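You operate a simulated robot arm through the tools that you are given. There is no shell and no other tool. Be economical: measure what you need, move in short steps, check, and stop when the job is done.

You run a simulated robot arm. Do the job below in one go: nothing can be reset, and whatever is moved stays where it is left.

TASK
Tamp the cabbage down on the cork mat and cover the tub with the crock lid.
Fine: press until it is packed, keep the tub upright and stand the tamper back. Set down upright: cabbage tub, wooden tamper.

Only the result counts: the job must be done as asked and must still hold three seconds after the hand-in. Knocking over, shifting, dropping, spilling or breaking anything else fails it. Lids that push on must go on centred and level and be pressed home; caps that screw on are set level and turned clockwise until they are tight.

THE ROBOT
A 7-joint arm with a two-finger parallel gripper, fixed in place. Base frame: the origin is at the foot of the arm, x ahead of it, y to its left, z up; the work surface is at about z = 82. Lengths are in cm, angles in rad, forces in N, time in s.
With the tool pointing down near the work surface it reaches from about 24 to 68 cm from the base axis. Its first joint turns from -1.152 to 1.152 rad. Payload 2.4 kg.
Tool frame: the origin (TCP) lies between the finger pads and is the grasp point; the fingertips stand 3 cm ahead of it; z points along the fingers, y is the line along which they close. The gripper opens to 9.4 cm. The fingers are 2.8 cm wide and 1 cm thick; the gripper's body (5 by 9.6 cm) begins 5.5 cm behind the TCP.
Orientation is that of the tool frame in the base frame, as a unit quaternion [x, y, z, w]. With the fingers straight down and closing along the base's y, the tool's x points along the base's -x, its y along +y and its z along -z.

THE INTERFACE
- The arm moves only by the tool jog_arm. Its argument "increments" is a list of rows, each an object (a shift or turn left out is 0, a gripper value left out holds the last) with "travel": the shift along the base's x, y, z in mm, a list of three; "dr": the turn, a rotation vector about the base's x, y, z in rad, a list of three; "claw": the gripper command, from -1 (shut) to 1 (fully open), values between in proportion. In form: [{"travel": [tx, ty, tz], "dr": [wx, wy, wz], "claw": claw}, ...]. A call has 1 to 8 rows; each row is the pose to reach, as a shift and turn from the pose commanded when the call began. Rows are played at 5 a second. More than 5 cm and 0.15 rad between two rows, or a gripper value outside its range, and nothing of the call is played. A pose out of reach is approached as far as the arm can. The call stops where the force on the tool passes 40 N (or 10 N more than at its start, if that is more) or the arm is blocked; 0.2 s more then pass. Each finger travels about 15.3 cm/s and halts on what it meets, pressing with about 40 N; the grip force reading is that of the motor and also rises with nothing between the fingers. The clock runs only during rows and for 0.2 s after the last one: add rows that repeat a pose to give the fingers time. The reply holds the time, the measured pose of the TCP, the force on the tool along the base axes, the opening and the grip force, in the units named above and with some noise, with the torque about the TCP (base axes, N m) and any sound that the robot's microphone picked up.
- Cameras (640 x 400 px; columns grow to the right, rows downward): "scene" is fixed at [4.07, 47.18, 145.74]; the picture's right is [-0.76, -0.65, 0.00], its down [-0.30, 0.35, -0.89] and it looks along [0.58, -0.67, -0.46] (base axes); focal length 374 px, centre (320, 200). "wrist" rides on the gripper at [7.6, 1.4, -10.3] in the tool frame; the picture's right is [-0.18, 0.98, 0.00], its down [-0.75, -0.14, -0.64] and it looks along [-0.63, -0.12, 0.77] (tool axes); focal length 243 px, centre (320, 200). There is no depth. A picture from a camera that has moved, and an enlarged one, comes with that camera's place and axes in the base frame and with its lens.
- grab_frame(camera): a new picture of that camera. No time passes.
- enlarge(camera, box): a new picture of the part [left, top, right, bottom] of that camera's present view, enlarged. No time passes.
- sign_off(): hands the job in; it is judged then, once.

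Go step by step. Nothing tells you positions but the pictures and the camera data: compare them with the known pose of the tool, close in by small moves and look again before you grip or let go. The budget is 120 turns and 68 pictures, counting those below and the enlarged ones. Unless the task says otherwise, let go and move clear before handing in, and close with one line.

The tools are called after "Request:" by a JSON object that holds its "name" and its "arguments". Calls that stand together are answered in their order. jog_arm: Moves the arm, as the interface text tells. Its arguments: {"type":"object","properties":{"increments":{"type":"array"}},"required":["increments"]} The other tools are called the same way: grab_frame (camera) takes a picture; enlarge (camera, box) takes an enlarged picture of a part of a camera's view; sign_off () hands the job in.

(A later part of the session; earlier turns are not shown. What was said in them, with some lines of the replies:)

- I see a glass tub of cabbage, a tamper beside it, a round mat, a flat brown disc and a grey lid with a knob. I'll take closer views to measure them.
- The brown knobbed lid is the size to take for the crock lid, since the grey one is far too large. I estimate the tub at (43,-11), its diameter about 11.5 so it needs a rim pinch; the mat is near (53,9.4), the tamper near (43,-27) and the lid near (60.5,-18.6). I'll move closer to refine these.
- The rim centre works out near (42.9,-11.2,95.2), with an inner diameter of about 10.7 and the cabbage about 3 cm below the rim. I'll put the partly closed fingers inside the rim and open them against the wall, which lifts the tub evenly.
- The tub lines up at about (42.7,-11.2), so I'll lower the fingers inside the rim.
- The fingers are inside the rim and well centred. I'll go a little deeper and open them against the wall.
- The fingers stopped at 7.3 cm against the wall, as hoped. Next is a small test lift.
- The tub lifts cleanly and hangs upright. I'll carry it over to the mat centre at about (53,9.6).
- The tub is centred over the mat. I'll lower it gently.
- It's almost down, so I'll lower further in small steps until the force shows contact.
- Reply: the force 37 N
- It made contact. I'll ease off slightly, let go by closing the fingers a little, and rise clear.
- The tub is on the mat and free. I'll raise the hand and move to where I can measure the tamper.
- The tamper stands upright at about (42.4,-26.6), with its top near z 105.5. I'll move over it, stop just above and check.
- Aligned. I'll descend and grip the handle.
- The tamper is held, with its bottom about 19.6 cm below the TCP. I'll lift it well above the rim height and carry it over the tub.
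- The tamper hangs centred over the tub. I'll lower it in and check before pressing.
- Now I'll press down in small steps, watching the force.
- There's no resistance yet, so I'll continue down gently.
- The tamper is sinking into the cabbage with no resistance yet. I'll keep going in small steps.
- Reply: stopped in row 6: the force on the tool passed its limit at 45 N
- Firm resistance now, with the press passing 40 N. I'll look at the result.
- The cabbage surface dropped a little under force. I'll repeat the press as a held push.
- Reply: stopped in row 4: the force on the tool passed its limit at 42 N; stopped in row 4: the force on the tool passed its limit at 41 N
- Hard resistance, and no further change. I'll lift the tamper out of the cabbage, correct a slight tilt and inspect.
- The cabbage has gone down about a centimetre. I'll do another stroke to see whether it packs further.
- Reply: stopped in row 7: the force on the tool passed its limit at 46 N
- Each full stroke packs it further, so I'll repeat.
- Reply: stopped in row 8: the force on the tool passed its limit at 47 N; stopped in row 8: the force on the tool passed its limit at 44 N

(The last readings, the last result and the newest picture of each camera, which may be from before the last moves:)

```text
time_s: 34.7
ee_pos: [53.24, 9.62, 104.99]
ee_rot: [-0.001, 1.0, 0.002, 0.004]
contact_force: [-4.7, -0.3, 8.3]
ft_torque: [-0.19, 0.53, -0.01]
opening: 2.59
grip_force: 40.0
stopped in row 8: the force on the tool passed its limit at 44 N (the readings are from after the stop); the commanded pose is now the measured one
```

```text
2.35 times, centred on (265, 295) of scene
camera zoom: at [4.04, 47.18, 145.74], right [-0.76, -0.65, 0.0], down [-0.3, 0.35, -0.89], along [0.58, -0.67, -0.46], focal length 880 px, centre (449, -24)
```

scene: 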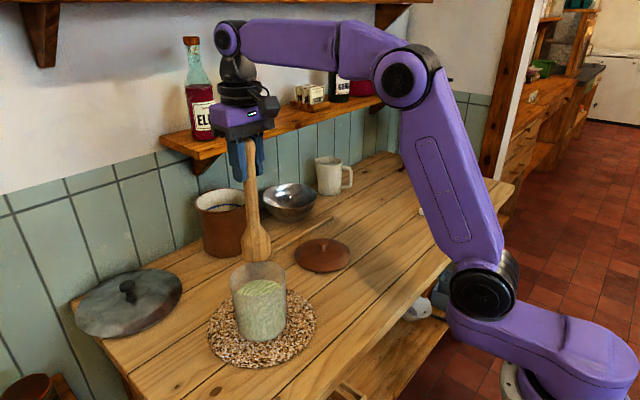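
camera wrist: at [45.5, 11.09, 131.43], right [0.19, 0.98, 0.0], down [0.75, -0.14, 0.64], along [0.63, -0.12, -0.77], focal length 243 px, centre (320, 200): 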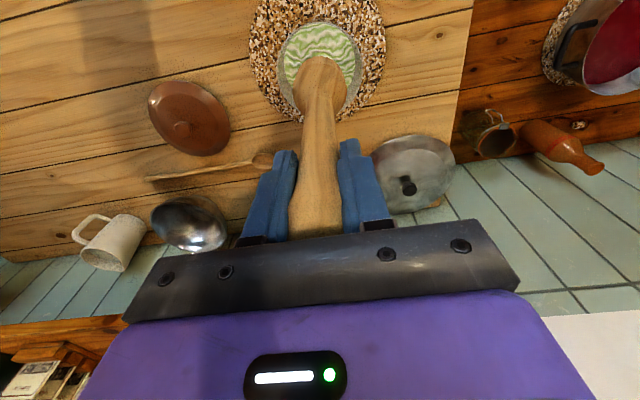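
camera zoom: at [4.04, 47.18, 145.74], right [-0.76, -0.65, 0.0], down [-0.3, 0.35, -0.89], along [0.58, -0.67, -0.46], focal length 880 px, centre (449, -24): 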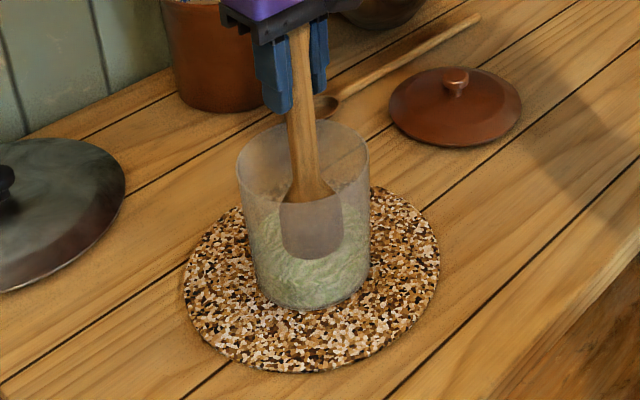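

Request:
{"name": "jog_arm", "arguments": {"increments": [{"travel": [-1, 0, 30], "dr": [0, 0.008, 0]}, {"travel": [-1, 0, 70], "dr": [0, 0.008, 0]}, {"travel": [-1, 0, 70], "dr": [0, 0.008, 0]}, {"travel": [-1, 0, 30], "dr": [0, 0.008, 0]}, {"travel": [-1, 0, 5], "dr": [0, 0.008, 0]}, {"travel": [-1, 0, 0], "dr": [0, 0.008, 0]}, {"travel": [-1, 0, -4], "dr": [0, 0.008, 0]}, {"travel": [-1, 0, -6], "dr": [0, 0.008, 0]}]}}

Request:
{"name": "enlarge", "arguments": {"camera": "scene", "box": [190, 210, 340, 380]}}

```text
time_s: 36.3
ee_pos: [53.32, 9.71, 104.96]
ee_rot: [0.0, 1.0, 0.003, 0.003]
contact_force: [-4.1, -0.4, 9.8]
ft_torque: [-0.21, 0.5, 0.01]
opening: 2.55
grip_force: 40.3
stopped in row 8: the force on the tool passed its limit at 45 N (the readings are from after the stop); the commanded pose is now the measured one
```

```text
2.35 times, centred on (265, 295) of scene
camera zoom: at [4.04, 47.18, 145.74], right [-0.76, -0.65, 0.0], down [-0.3, 0.35, -0.89], along [0.58, -0.67, -0.46], focal length 880 px, centre (449, -24)
```

zoom: 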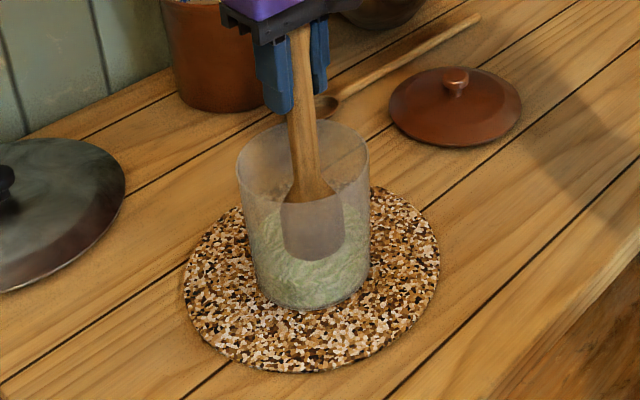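

The level has nearly stopped dropping. One more stroke will confirm it's packed.

Request:
{"name": "jog_arm", "arguments": {"increments": [{"travel": [-2, -1, 30], "dr": [0, 0.006, 0]}, {"travel": [-2, -2, 70], "dr": [0, 0.006, 0]}, {"travel": [-2, -2, 70], "dr": [0, 0.006, 0]}, {"travel": [-2, -2, 30], "dr": [0, 0.006, 0]}, {"travel": [-2, -2, 5], "dr": [0, 0.006, 0]}, {"travel": [-2, -2, 0], "dr": [0, 0.006, 0]}, {"travel": [-2, -2, -4], "dr": [0, 0.006, 0]}, {"travel": [-2, -2, -6], "dr": [0, 0.006, 0]}]}}

Request:
{"name": "enlarge", "arguments": {"camera": "scene", "box": [190, 210, 340, 380]}}

```text
time_s: 38.0
ee_pos: [53.03, 9.49, 105.0]
ee_rot: [0.0, 1.0, 0.004, 0.001]
contact_force: [-3.1, -2.1, 8.0]
ft_torque: [-0.18, 0.44, -0.03]
opening: 2.57
grip_force: 39.6
stopped in row 8: the force on the tool passed its limit at 44 N (the readings are from after the stop); the commanded pose is now the measured one
```

```text
2.35 times, centred on (265, 295) of scene
camera zoom: at [4.04, 47.18, 145.74], right [-0.76, -0.65, 0.0], down [-0.3, 0.35, -0.89], along [0.58, -0.67, -0.46], focal length 880 px, centre (449, -24)
```

zoom: 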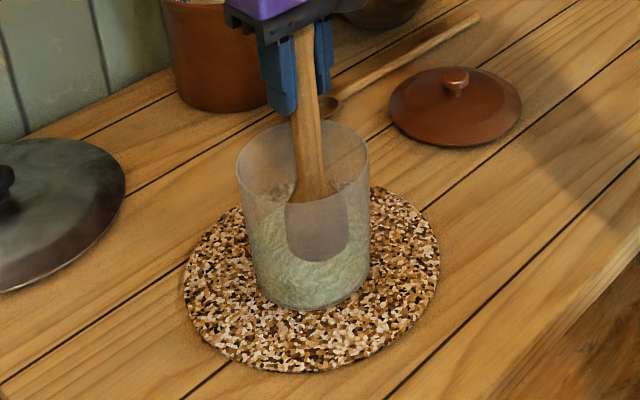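

No further change, so the cabbage is packed. I'll lift the tamper out and carry it back to its starting spot.

Request:
{"name": "jog_arm", "arguments": {"increments": [{"travel": [0, 0, 30], "dr": [-0.008, 0.002, 0]}, {"travel": [0, 0, 70], "dr": [-0.008, 0.002, 0]}, {"travel": [0, 0, 110], "dr": [-0.008, 0.002, 0]}, {"travel": [0, 0, 150], "dr": [-0.008, 0.002, 0]}, {"travel": [0, 0, 165], "dr": [-0.008, 0.002, 0]}, {"travel": [0, 0, 165], "dr": [-0.008, 0.002, 0]}]}}

Request:
{"name": "jog_arm", "arguments": {"increments": [{"travel": [-14, -46, 0]}, {"travel": [-27, -92, 0]}, {"travel": [-41, -138, 0]}, {"travel": [-54, -184, 0]}, {"travel": [-68, -230, 0]}, {"travel": [-82, -276, 0]}, {"travel": [-95, -322, 0]}, {"travel": [-105, -359, 0]}]}}

Request:
{"name": "grab_frame", "arguments": {"camera": "scene"}}

```text
time_s: 39.4
ee_pos: [53.22, 9.57, 121.17]
ee_rot: [0.001, 1.0, -0.001, 0.0]
contact_force: [0.1, -0.8, -2.6]
ft_torque: [-0.01, -0.06, 0.01]
opening: 2.6
grip_force: 39.2
```

```text
time_s: 41.2
ee_pos: [42.38, -26.39, 121.65]
ee_rot: [0.0, 1.0, 0.001, 0.001]
contact_force: [-0.5, 0.1, -2.8]
ft_torque: [0.0, -0.04, -0.01]
opening: 2.55
grip_force: 39.8
```

```text
23 pictures are left
```

scene: 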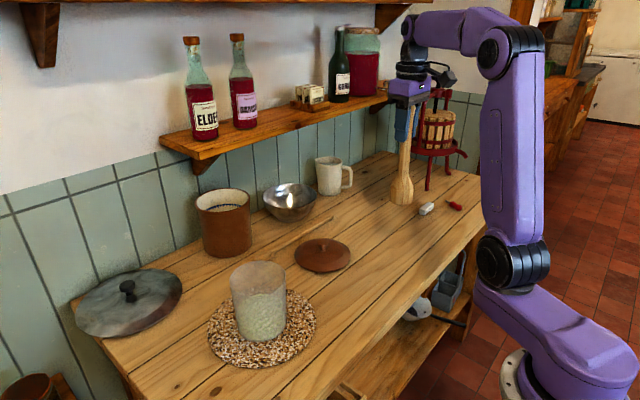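

Lowering the tamper to just above the table.

Request:
{"name": "jog_arm", "arguments": {"increments": [{"travel": [0, 0, -40]}, {"travel": [0, 0, -80]}, {"travel": [0, 0, -120]}, {"travel": [0, 0, -160]}, {"travel": [0, 0, -185]}, {"travel": [0, 0, -185]}]}}

Request:
{"name": "enlarge", "arguments": {"camera": "scene", "box": [340, 140, 460, 280]}}

```text
time_s: 42.6
ee_pos: [42.45, -26.36, 102.89]
ee_rot: [0.001, 1.0, -0.001, 0.001]
contact_force: [0.0, 0.2, -3.8]
ft_torque: [0.0, -0.05, -0.04]
opening: 2.58
grip_force: 39.8
```

```text
2.86 times, centred on (400, 210) of scene
camera zoom: at [4.07, 47.18, 145.74], right [-0.76, -0.65, 0.0], down [-0.3, 0.35, -0.89], along [0.58, -0.67, -0.46], focal length 1068 px, centre (91, 171)
```

zoom: 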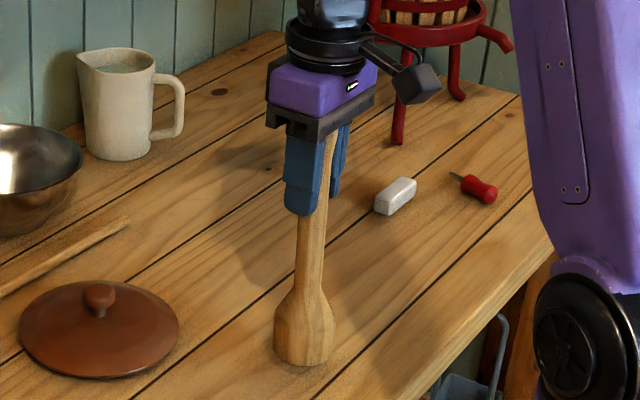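

Request:
{"name": "jog_arm", "arguments": {"increments": [{"travel": [0, 0, -4]}, {"travel": [0, 0, -7]}, {"travel": [0, 0, -9]}, {"travel": [0, 0, -11]}, {"travel": [0, 0, -11]}]}}

```text
time_s: 43.8
ee_pos: [42.58, -26.41, 101.86]
ee_rot: [-0.001, 1.0, 0.0, -0.001]
contact_force: [-0.1, -0.5, -2.6]
ft_torque: [-0.03, 0.0, -0.01]
opening: 2.53
grip_force: 40.2
```

Request:
{"name": "jog_arm", "arguments": {"increments": [{"travel": [0, 0, -1]}, {"travel": [0, 0, -2]}, {"travel": [0, 0, -3]}]}}

```text
time_s: 44.6
ee_pos: [42.48, -26.49, 101.57]
ee_rot: [0.0, 1.0, -0.001, 0.001]
contact_force: [-0.6, 0.0, -3.4]
ft_torque: [0.01, 0.01, 0.0]
opening: 2.57
grip_force: 40.5
```

Request:
{"name": "jog_arm", "arguments": {"increments": [{"travel": [0, 0, -1]}, {"travel": [0, 0, -2]}, {"travel": [0, 0, -2]}]}}

Request:
{"name": "enlarge", "arguments": {"camera": "scene", "box": [340, 140, 460, 280]}}

```text
time_s: 45.4
ee_pos: [42.46, -26.33, 101.33]
ee_rot: [0.0, 1.0, -0.001, 0.001]
contact_force: [-0.3, -0.4, -2.3]
ft_torque: [0.01, -0.04, 0.0]
opening: 2.56
grip_force: 39.8
```

```text
2.86 times, centred on (400, 210) of scene
camera zoom: at [4.07, 47.18, 145.74], right [-0.76, -0.65, 0.0], down [-0.3, 0.35, -0.89], along [0.58, -0.67, -0.46], focal length 1068 px, centre (91, 171)
```

zoom: 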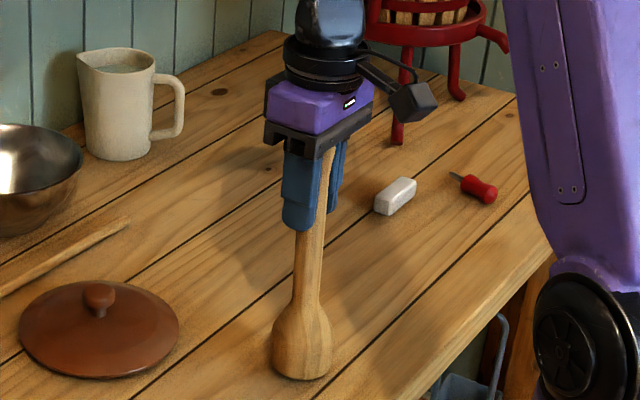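

It's still hanging a few mm up, because the handle slid a little in the grip. I'll continue down.

Request:
{"name": "jog_arm", "arguments": {"increments": [{"travel": [0, 0, -1]}, {"travel": [0, 0, -2]}, {"travel": [0, 0, -3]}, {"travel": [0, 0, -3]}]}}

```text
time_s: 46.4
ee_pos: [42.4, -26.33, 101.03]
ee_rot: [0.0, 1.0, 0.001, 0.0]
contact_force: [0.8, -0.2, -3.2]
ft_torque: [0.02, -0.03, -0.03]
opening: 2.54
grip_force: 40.3
```

Request:
{"name": "jog_arm", "arguments": {"increments": [{"travel": [0, 0, -1]}, {"travel": [0, 0, -2]}, {"travel": [0, 0, -3]}, {"travel": [0, 0, -3]}]}}

```text
time_s: 47.4
ee_pos: [42.57, -26.29, 100.81]
ee_rot: [0.001, 1.0, 0.001, 0.001]
contact_force: [-0.6, 0.9, -3.0]
ft_torque: [0.0, -0.04, -0.01]
opening: 2.55
grip_force: 40.4
```

Request:
{"name": "jog_arm", "arguments": {"increments": [{"travel": [0, 0, -1]}, {"travel": [0, 0, -2]}, {"travel": [0, 0, -3]}, {"travel": [0, 0, -3]}]}}

```text
time_s: 48.4
ee_pos: [42.52, -26.49, 100.37]
ee_rot: [0.0, 1.0, 0.0, 0.002]
contact_force: [0.2, -1.3, -2.3]
ft_torque: [0.01, -0.01, -0.02]
opening: 2.58
grip_force: 39.7
```

Request:
{"name": "jog_arm", "arguments": {"increments": [{"travel": [0, 0, -1]}, {"travel": [0, 0, -2]}, {"travel": [0, 0, -2]}]}}

Request:
{"name": "enlarge", "arguments": {"camera": "scene", "box": [340, 140, 460, 280]}}

```text
time_s: 49.2
ee_pos: [42.43, -26.45, 100.4]
ee_rot: [-0.001, 1.0, -0.001, 0.002]
contact_force: [-7.4, 4.6, 33.9]
ft_torque: [0.77, 0.57, 0.04]
opening: 2.53
grip_force: 40.0
```

```text
2.86 times, centred on (400, 210) of scene
camera zoom: at [4.0, 47.22, 145.72], right [-0.76, -0.65, 0.0], down [-0.3, 0.35, -0.89], along [0.58, -0.67, -0.46], focal length 1068 px, centre (91, 171)
```

zoom: 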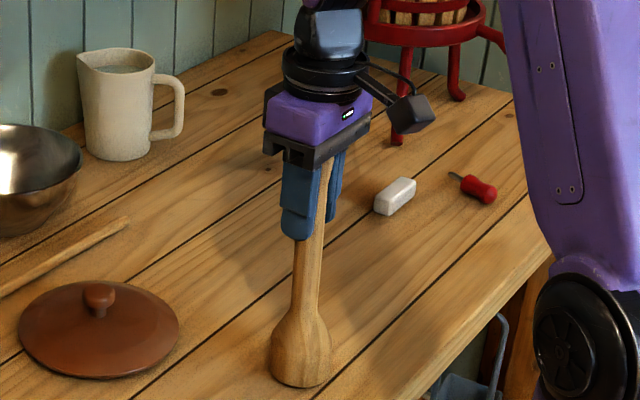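

It's in contact with the table. I'll ease off and open slowly.

Request:
{"name": "jog_arm", "arguments": {"increments": [{"travel": [0, 0, 1.5]}, {"travel": [0, 0, 1.5], "claw": -0.4}, {"travel": [0, 0, 1.5], "claw": -0.3}, {"travel": [0, 0, 1.5], "claw": 0.0}, {"travel": [0, 0, 1.5], "claw": 0.5}, {"travel": [0, 0, 1.5], "claw": 1}, {"travel": [0, 0, 1.5], "claw": 1}]}}

Request:
{"name": "enlarge", "arguments": {"camera": "scene", "box": [340, 140, 460, 280]}}

```text
time_s: 50.8
ee_pos: [42.46, -26.31, 100.4]
ee_rot: [0.0, 1.0, 0.0, 0.001]
contact_force: [-0.9, 0.7, 6.4]
ft_torque: [-0.03, -0.06, -0.01]
opening: 9.41
grip_force: 0.2
```

```text
2.86 times, centred on (400, 210) of scene
camera zoom: at [4.05, 47.19, 145.73], right [-0.76, -0.65, 0.0], down [-0.3, 0.35, -0.89], along [0.58, -0.67, -0.46], focal length 1068 px, centre (91, 171)
```

zoom: 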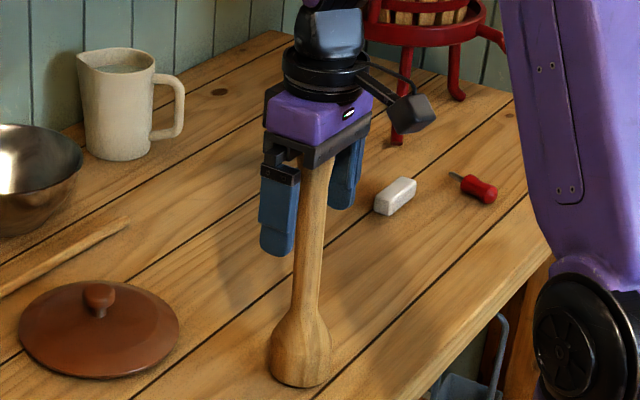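

The tamper stands. The palm seems to be resting on its top, so I'll rise straight up.

Request:
{"name": "jog_arm", "arguments": {"increments": [{"travel": [0, 0, 10]}, {"travel": [0, 0, 40]}, {"travel": [0, 0, 80]}, {"travel": [0, 0, 120]}, {"travel": [0, 0, 130]}, {"travel": [0, 0, 130]}]}}

Request:
{"name": "grab_frame", "arguments": {"camera": "scene"}}

```text
time_s: 52.2
ee_pos: [42.31, -26.34, 113.52]
ee_rot: [0.0, 1.0, 0.001, 0.0]
contact_force: [0.3, 0.5, -0.2]
ft_torque: [0.02, 0.01, 0.01]
opening: 9.42
grip_force: 0.0
```

```text
18 pictures are left
```

scene: 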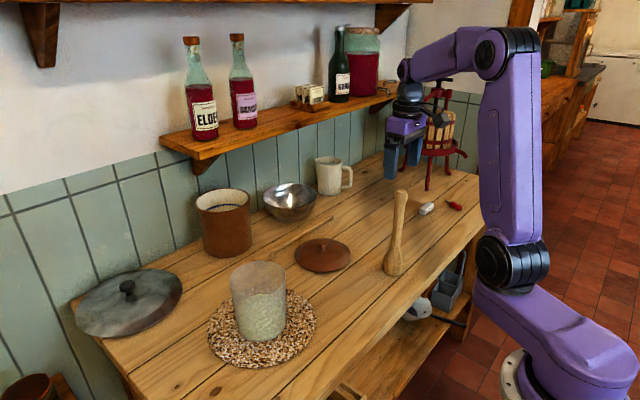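

The tamper stands upright back in place. Next is the lid: its knob is at about (60.2,-18.8), with its top near z 87. I'll move over it and check.

Request:
{"name": "jog_arm", "arguments": {"increments": [{"travel": [40, 15, 0], "claw": 0.4}, {"travel": [80, 35, 0]}, {"travel": [120, 50, 0]}, {"travel": [160, 70, 0]}, {"travel": [177, 75, -40]}, {"travel": [177, 75, -85]}, {"travel": [177, 75, -130]}, {"travel": [177, 75, -130]}]}}

Request:
{"name": "grab_frame", "arguments": {"camera": "wrist"}}

Request:
{"name": "enlarge", "arguments": {"camera": "scene", "box": [270, 160, 390, 290]}}

```text
time_s: 54.0
ee_pos: [60.04, -18.82, 100.37]
ee_rot: [0.0, 1.0, 0.001, 0.001]
contact_force: [0.4, 0.2, 0.3]
ft_torque: [0.01, 0.01, 0.0]
opening: 6.56
grip_force: 0.1
```

```text
17 pictures are left
camera wrist: at [52.38, -17.4, 110.56], right [0.18, 0.98, 0.0], down [0.75, -0.14, 0.64], along [0.63, -0.12, -0.77], focal length 243 px, centre (320, 200)
```

wrist: 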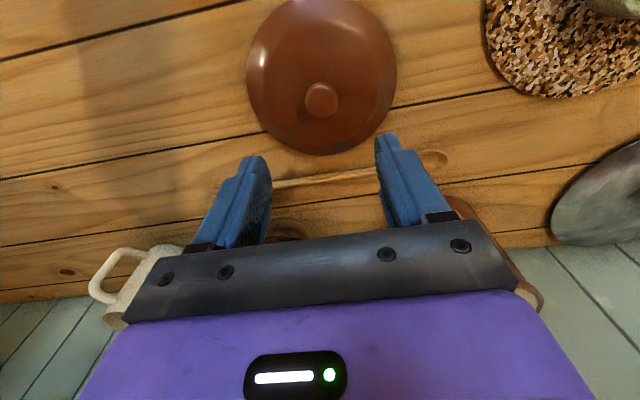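

```text
3.08 times, centred on (330, 225) of scene
camera zoom: at [4.07, 47.18, 145.74], right [-0.76, -0.65, 0.0], down [-0.3, 0.35, -0.89], along [0.58, -0.67, -0.46], focal length 1150 px, centre (289, 123)
```

zoom: 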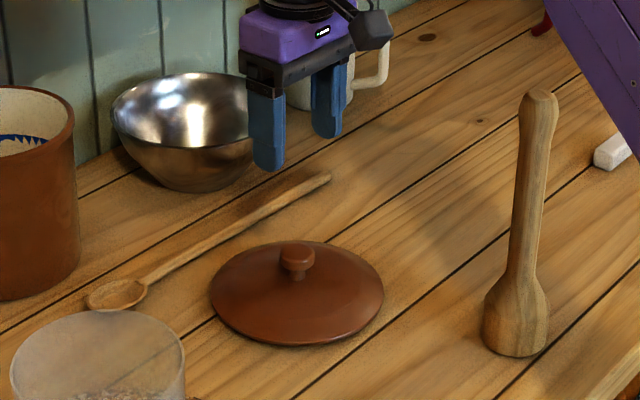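

The knob is confirmed at (60.0,-18.65). I'll descend around it with care.

Request:
{"name": "jog_arm", "arguments": {"increments": [{"travel": [-1, 2, -40], "claw": 0.2}, {"travel": [-1, 2, -80]}, {"travel": [-1, 2, -105]}, {"travel": [-1, 2, -112]}, {"travel": [-1, 2, -116]}, {"travel": [-1, 2, -116]}]}}

Request:
{"name": "enlarge", "arguments": {"camera": "scene", "box": [280, 190, 370, 285]}}

Request:
{"name": "grab_frame", "arguments": {"camera": "wrist"}}

```text
time_s: 55.4
ee_pos: [60.17, -18.64, 88.74]
ee_rot: [0.0, 1.0, 0.0, 0.0]
contact_force: [-0.3, 0.3, 0.2]
ft_torque: [-0.01, -0.01, 0.0]
opening: 5.64
grip_force: 0.1
```

```text
4.21 times, centred on (325, 238) of scene
camera zoom: at [4.07, 47.18, 145.74], right [-0.76, -0.65, 0.0], down [-0.3, 0.35, -0.89], along [0.58, -0.67, -0.46], focal length 1574 px, centre (299, 42)
```

zoom: 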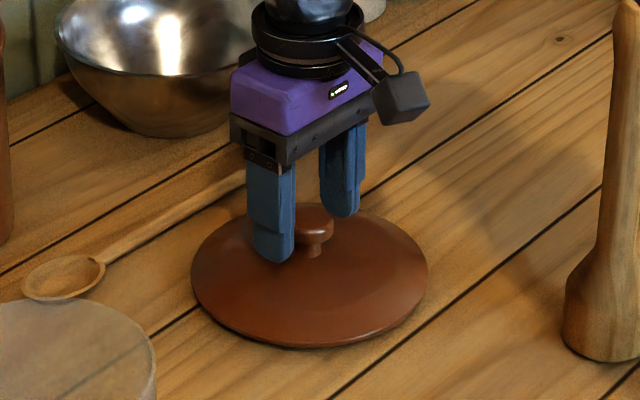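

```text
14 pictures are left
camera wrist: at [52.46, -17.13, 99.05], right [0.18, 0.98, 0.0], down [0.75, -0.14, 0.64], along [0.63, -0.12, -0.77], focal length 243 px, centre (320, 200)
```

wrist: 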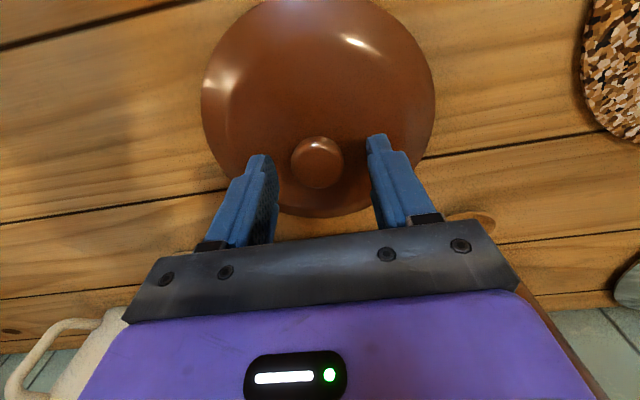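

The fingertips straddle the knob. I'll close on it.

Request:
{"name": "jog_arm", "arguments": {"increments": [{"travel": [-2, 0, -1]}, {"travel": [-2, 0, -1], "claw": -0.2}, {"travel": [-2, 0, -1], "claw": -0.5}, {"travel": [-2, 0, -1], "claw": -1}, {"travel": [-2, 0, -1], "claw": -1}]}}

Request:
{"name": "jog_arm", "arguments": {"increments": [{"travel": [0, 0, 8]}, {"travel": [0, 0, 16]}, {"travel": [0, 0, 25]}, {"travel": [0, 0, 25]}]}}

Request:
{"name": "enlarge", "arguments": {"camera": "scene", "box": [280, 190, 370, 285]}}

```text
time_s: 56.6
ee_pos: [59.97, -18.78, 88.67]
ee_rot: [0.0, 1.0, -0.001, 0.001]
contact_force: [0.0, -1.7, -0.4]
ft_torque: [-0.01, -0.04, -0.01]
opening: 2.81
grip_force: 40.0
```

```text
time_s: 57.6
ee_pos: [60.11, -18.74, 91.32]
ee_rot: [0.001, 1.0, 0.0, 0.001]
contact_force: [-0.9, 0.0, -2.5]
ft_torque: [0.01, -0.01, -0.02]
opening: 2.82
grip_force: 40.0
```

```text
4.21 times, centred on (325, 238) of scene
camera zoom: at [4.07, 47.18, 145.74], right [-0.76, -0.65, 0.0], down [-0.3, 0.35, -0.89], along [0.58, -0.67, -0.46], focal length 1574 px, centre (299, 42)
```

zoom: 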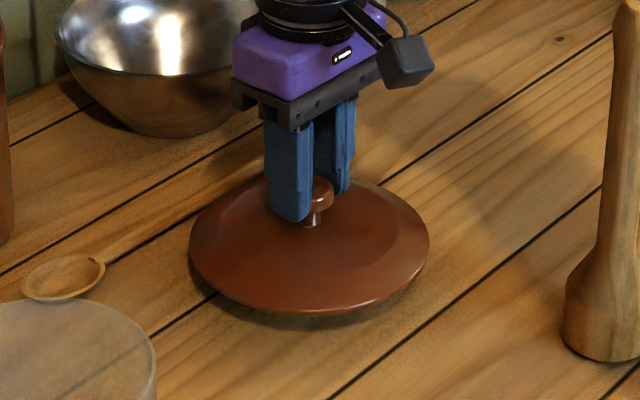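

The lid is held level. I'll lift it clear and carry it over the tub at (53.1,9.5).

Request:
{"name": "jog_arm", "arguments": {"increments": [{"travel": [0, 0, 35]}, {"travel": [0, 0, 75]}, {"travel": [0, 0, 115]}, {"travel": [0, 0, 155]}, {"travel": [0, 0, 170]}, {"travel": [0, 0, 170]}]}}

Request:
{"name": "jog_arm", "arguments": {"increments": [{"travel": [-10, 40, 0]}, {"travel": [-20, 80, 0]}, {"travel": [-30, 120, 0]}, {"travel": [-40, 160, 0]}, {"travel": [-50, 200, 0]}, {"travel": [-60, 240, 0]}, {"travel": [-69, 282, 0]}, {"travel": [-69, 282, 0]}]}}

Request:
{"name": "enlarge", "arguments": {"camera": "scene", "box": [190, 210, 340, 380]}}

Request:
{"name": "grab_frame", "arguments": {"camera": "wrist"}}

```text
time_s: 59.0
ee_pos: [60.11, -18.83, 108.12]
ee_rot: [0.0, 1.0, 0.0, 0.001]
contact_force: [-0.3, 0.2, -3.0]
ft_torque: [0.01, -0.02, -0.01]
opening: 2.79
grip_force: 40.5
```

```text
time_s: 60.8
ee_pos: [52.88, 9.65, 108.33]
ee_rot: [0.001, 1.0, -0.001, 0.0]
contact_force: [-0.3, 0.2, -2.5]
ft_torque: [0.02, -0.01, 0.02]
opening: 2.82
grip_force: 40.5
```

```text
2.35 times, centred on (265, 295) of scene
camera zoom: at [4.07, 47.19, 145.74], right [-0.76, -0.65, 0.0], down [-0.3, 0.35, -0.89], along [0.58, -0.67, -0.46], focal length 880 px, centre (449, -24)
```

zoom: 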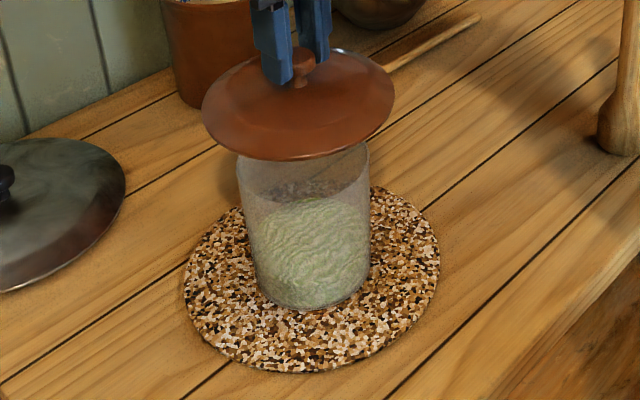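

```text
11 pictures are left
camera wrist: at [45.15, 11.2, 118.51], right [0.18, 0.98, 0.0], down [0.75, -0.14, 0.64], along [0.63, -0.12, -0.77], focal length 243 px, centre (320, 200)
```

wrist: 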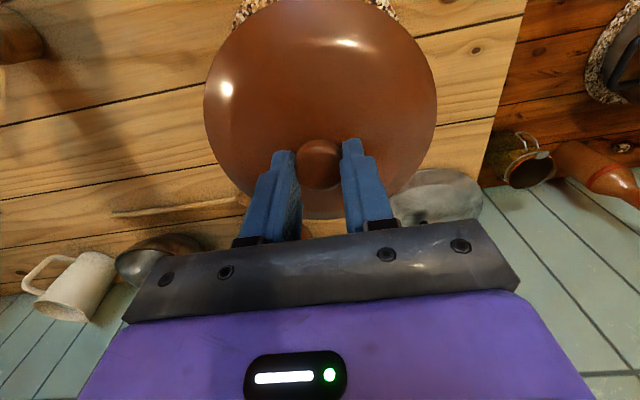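

The lid and tub centres line up in both views. I'll lower the lid.

Request:
{"name": "jog_arm", "arguments": {"increments": [{"travel": [1, -1, -20]}, {"travel": [1, -1, -35]}, {"travel": [1, -1, -42]}, {"travel": [1, -1, -46]}, {"travel": [1, -1, -46]}]}}

Request:
{"name": "enlarge", "arguments": {"camera": "scene", "box": [190, 210, 340, 380]}}

```text
time_s: 62.0
ee_pos: [53.0, 9.24, 103.71]
ee_rot: [0.001, 1.0, -0.001, 0.001]
contact_force: [-0.5, -0.2, -3.4]
ft_torque: [0.0, 0.04, -0.01]
opening: 2.8
grip_force: 39.4
```

```text
2.35 times, centred on (265, 295) of scene
camera zoom: at [4.07, 47.18, 145.74], right [-0.76, -0.65, 0.0], down [-0.3, 0.35, -0.89], along [0.58, -0.67, -0.46], focal length 880 px, centre (449, -24)
```

zoom: 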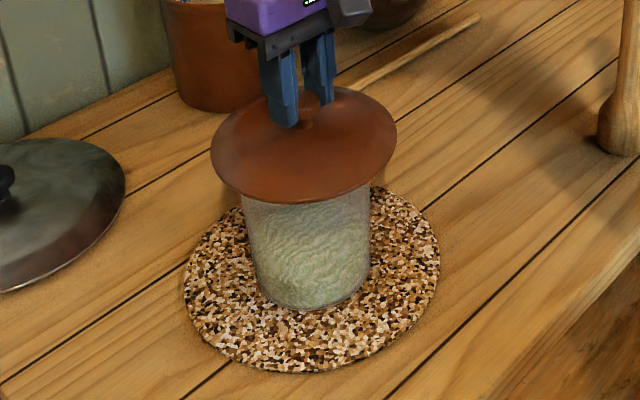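

Request:
{"name": "jog_arm", "arguments": {"increments": [{"travel": [0, 1, -3]}, {"travel": [0, 1, -6]}, {"travel": [0, 1, -9]}, {"travel": [0, 1, -11]}, {"travel": [0, 1, -11]}]}}

```text
time_s: 63.2
ee_pos: [53.08, 9.47, 102.54]
ee_rot: [0.0, 1.0, -0.001, 0.0]
contact_force: [1.4, -0.3, -2.9]
ft_torque: [0.01, -0.01, -0.04]
opening: 2.81
grip_force: 39.9
```

Request:
{"name": "jog_arm", "arguments": {"increments": [{"travel": [0, 0, -2]}, {"travel": [0, 0, -4]}, {"travel": [0, 0, -5]}, {"travel": [0, 0, -6]}, {"travel": [0, 0, -6]}]}}

```text
time_s: 64.4
ee_pos: [53.23, 9.54, 102.09]
ee_rot: [0.0, 1.0, 0.0, 0.005]
contact_force: [-1.3, -0.1, 31.7]
ft_torque: [0.04, -0.11, -0.06]
opening: 2.8
grip_force: 39.8
```

The lid sits firmly, with about 32 N of even push. I'll ease off, check and release.

Request:
{"name": "jog_arm", "arguments": {"increments": [{"travel": [0, 0, 2]}, {"travel": [0, 0, 2], "claw": -0.3}, {"travel": [0, 0, 2], "claw": 0}, {"travel": [0, 0, 2], "claw": 0.3}, {"travel": [0, 0, 2], "claw": 0.3}]}}

Request:
{"name": "enlarge", "arguments": {"camera": "scene", "box": [190, 210, 340, 380]}}

```text
time_s: 65.6
ee_pos: [53.03, 9.45, 102.12]
ee_rot: [-0.001, 1.0, -0.001, 0.0]
contact_force: [0.3, 0.7, 0.1]
ft_torque: [-0.04, -0.03, -0.02]
opening: 6.1
grip_force: 0.0
```

```text
2.35 times, centred on (265, 295) of scene
camera zoom: at [4.07, 47.18, 145.74], right [-0.76, -0.65, 0.0], down [-0.3, 0.35, -0.89], along [0.58, -0.67, -0.46], focal length 880 px, centre (449, -24)
```

zoom: 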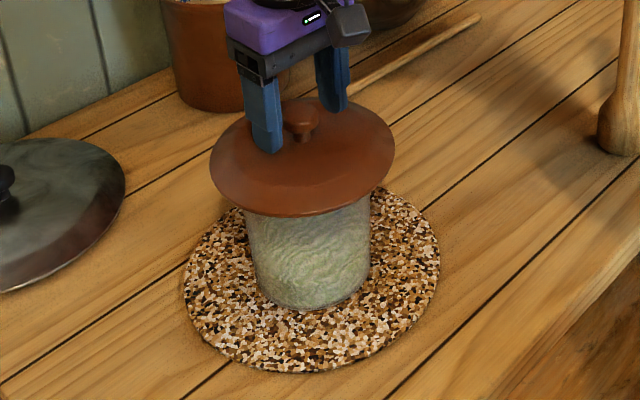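

The lid looks level and centred. I'll rise clear and take final views.

Request:
{"name": "jog_arm", "arguments": {"increments": [{"travel": [0, 0, 15]}, {"travel": [0, 0, 45]}, {"travel": [0, 0, 85]}, {"travel": [-20, 0, 125]}, {"travel": [-60, 0, 155]}, {"travel": [-90, 0, 170]}, {"travel": [-90, 0, 170]}]}}

Request:
{"name": "grab_frame", "arguments": {"camera": "scene"}}

Request:
{"name": "enlarge", "arguments": {"camera": "scene", "box": [190, 210, 340, 380]}}

Request:
{"name": "grab_frame", "arguments": {"camera": "wrist"}}

```text
time_s: 67.2
ee_pos: [44.04, 9.42, 119.05]
ee_rot: [0.0, 1.0, 0.0, 0.0]
contact_force: [0.2, -0.2, -0.6]
ft_torque: [0.06, -0.03, 0.0]
opening: 6.1
grip_force: 0.2
```

```text
8 pictures are left
```

scene: 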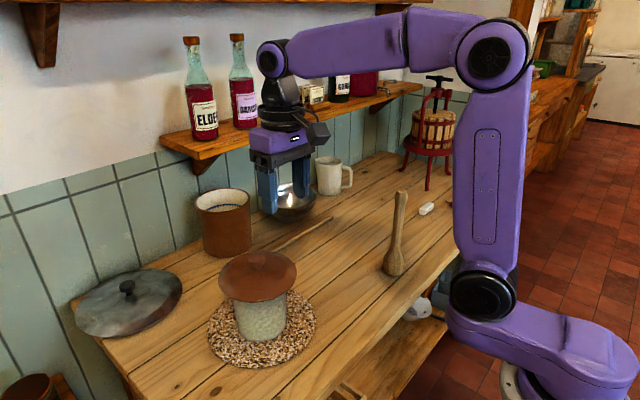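

```text
2.35 times, centred on (265, 295) of scene
camera zoom: at [4.06, 47.18, 145.74], right [-0.76, -0.65, 0.0], down [-0.3, 0.35, -0.89], along [0.58, -0.67, -0.46], focal length 880 px, centre (449, -24)
```

zoom: 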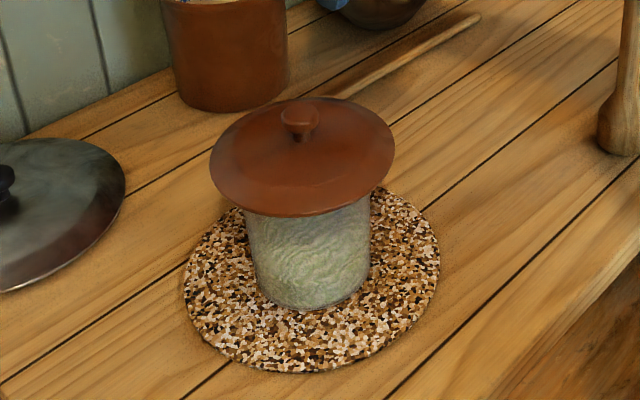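

```text
6 pictures are left
camera wrist: at [36.32, 10.96, 129.27], right [0.18, 0.98, 0.0], down [0.75, -0.14, 0.64], along [0.63, -0.12, -0.77], focal length 243 px, centre (320, 200)
```

wrist: 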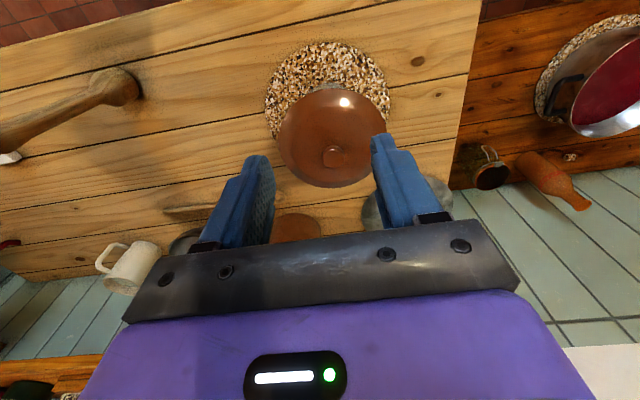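

Everything is in place: the tub is upright on the mat with the cabbage packed, the lid is centred and level, and the tamper stands back in its spot. I'm handing in.

Request:
{"name": "sign_off", "arguments": {}}

```text
The job is handed in.
```

The cabbage is tamped down in its tub on the cork mat, the brown crock lid is on centred and level, and the tamper stands back in its place.
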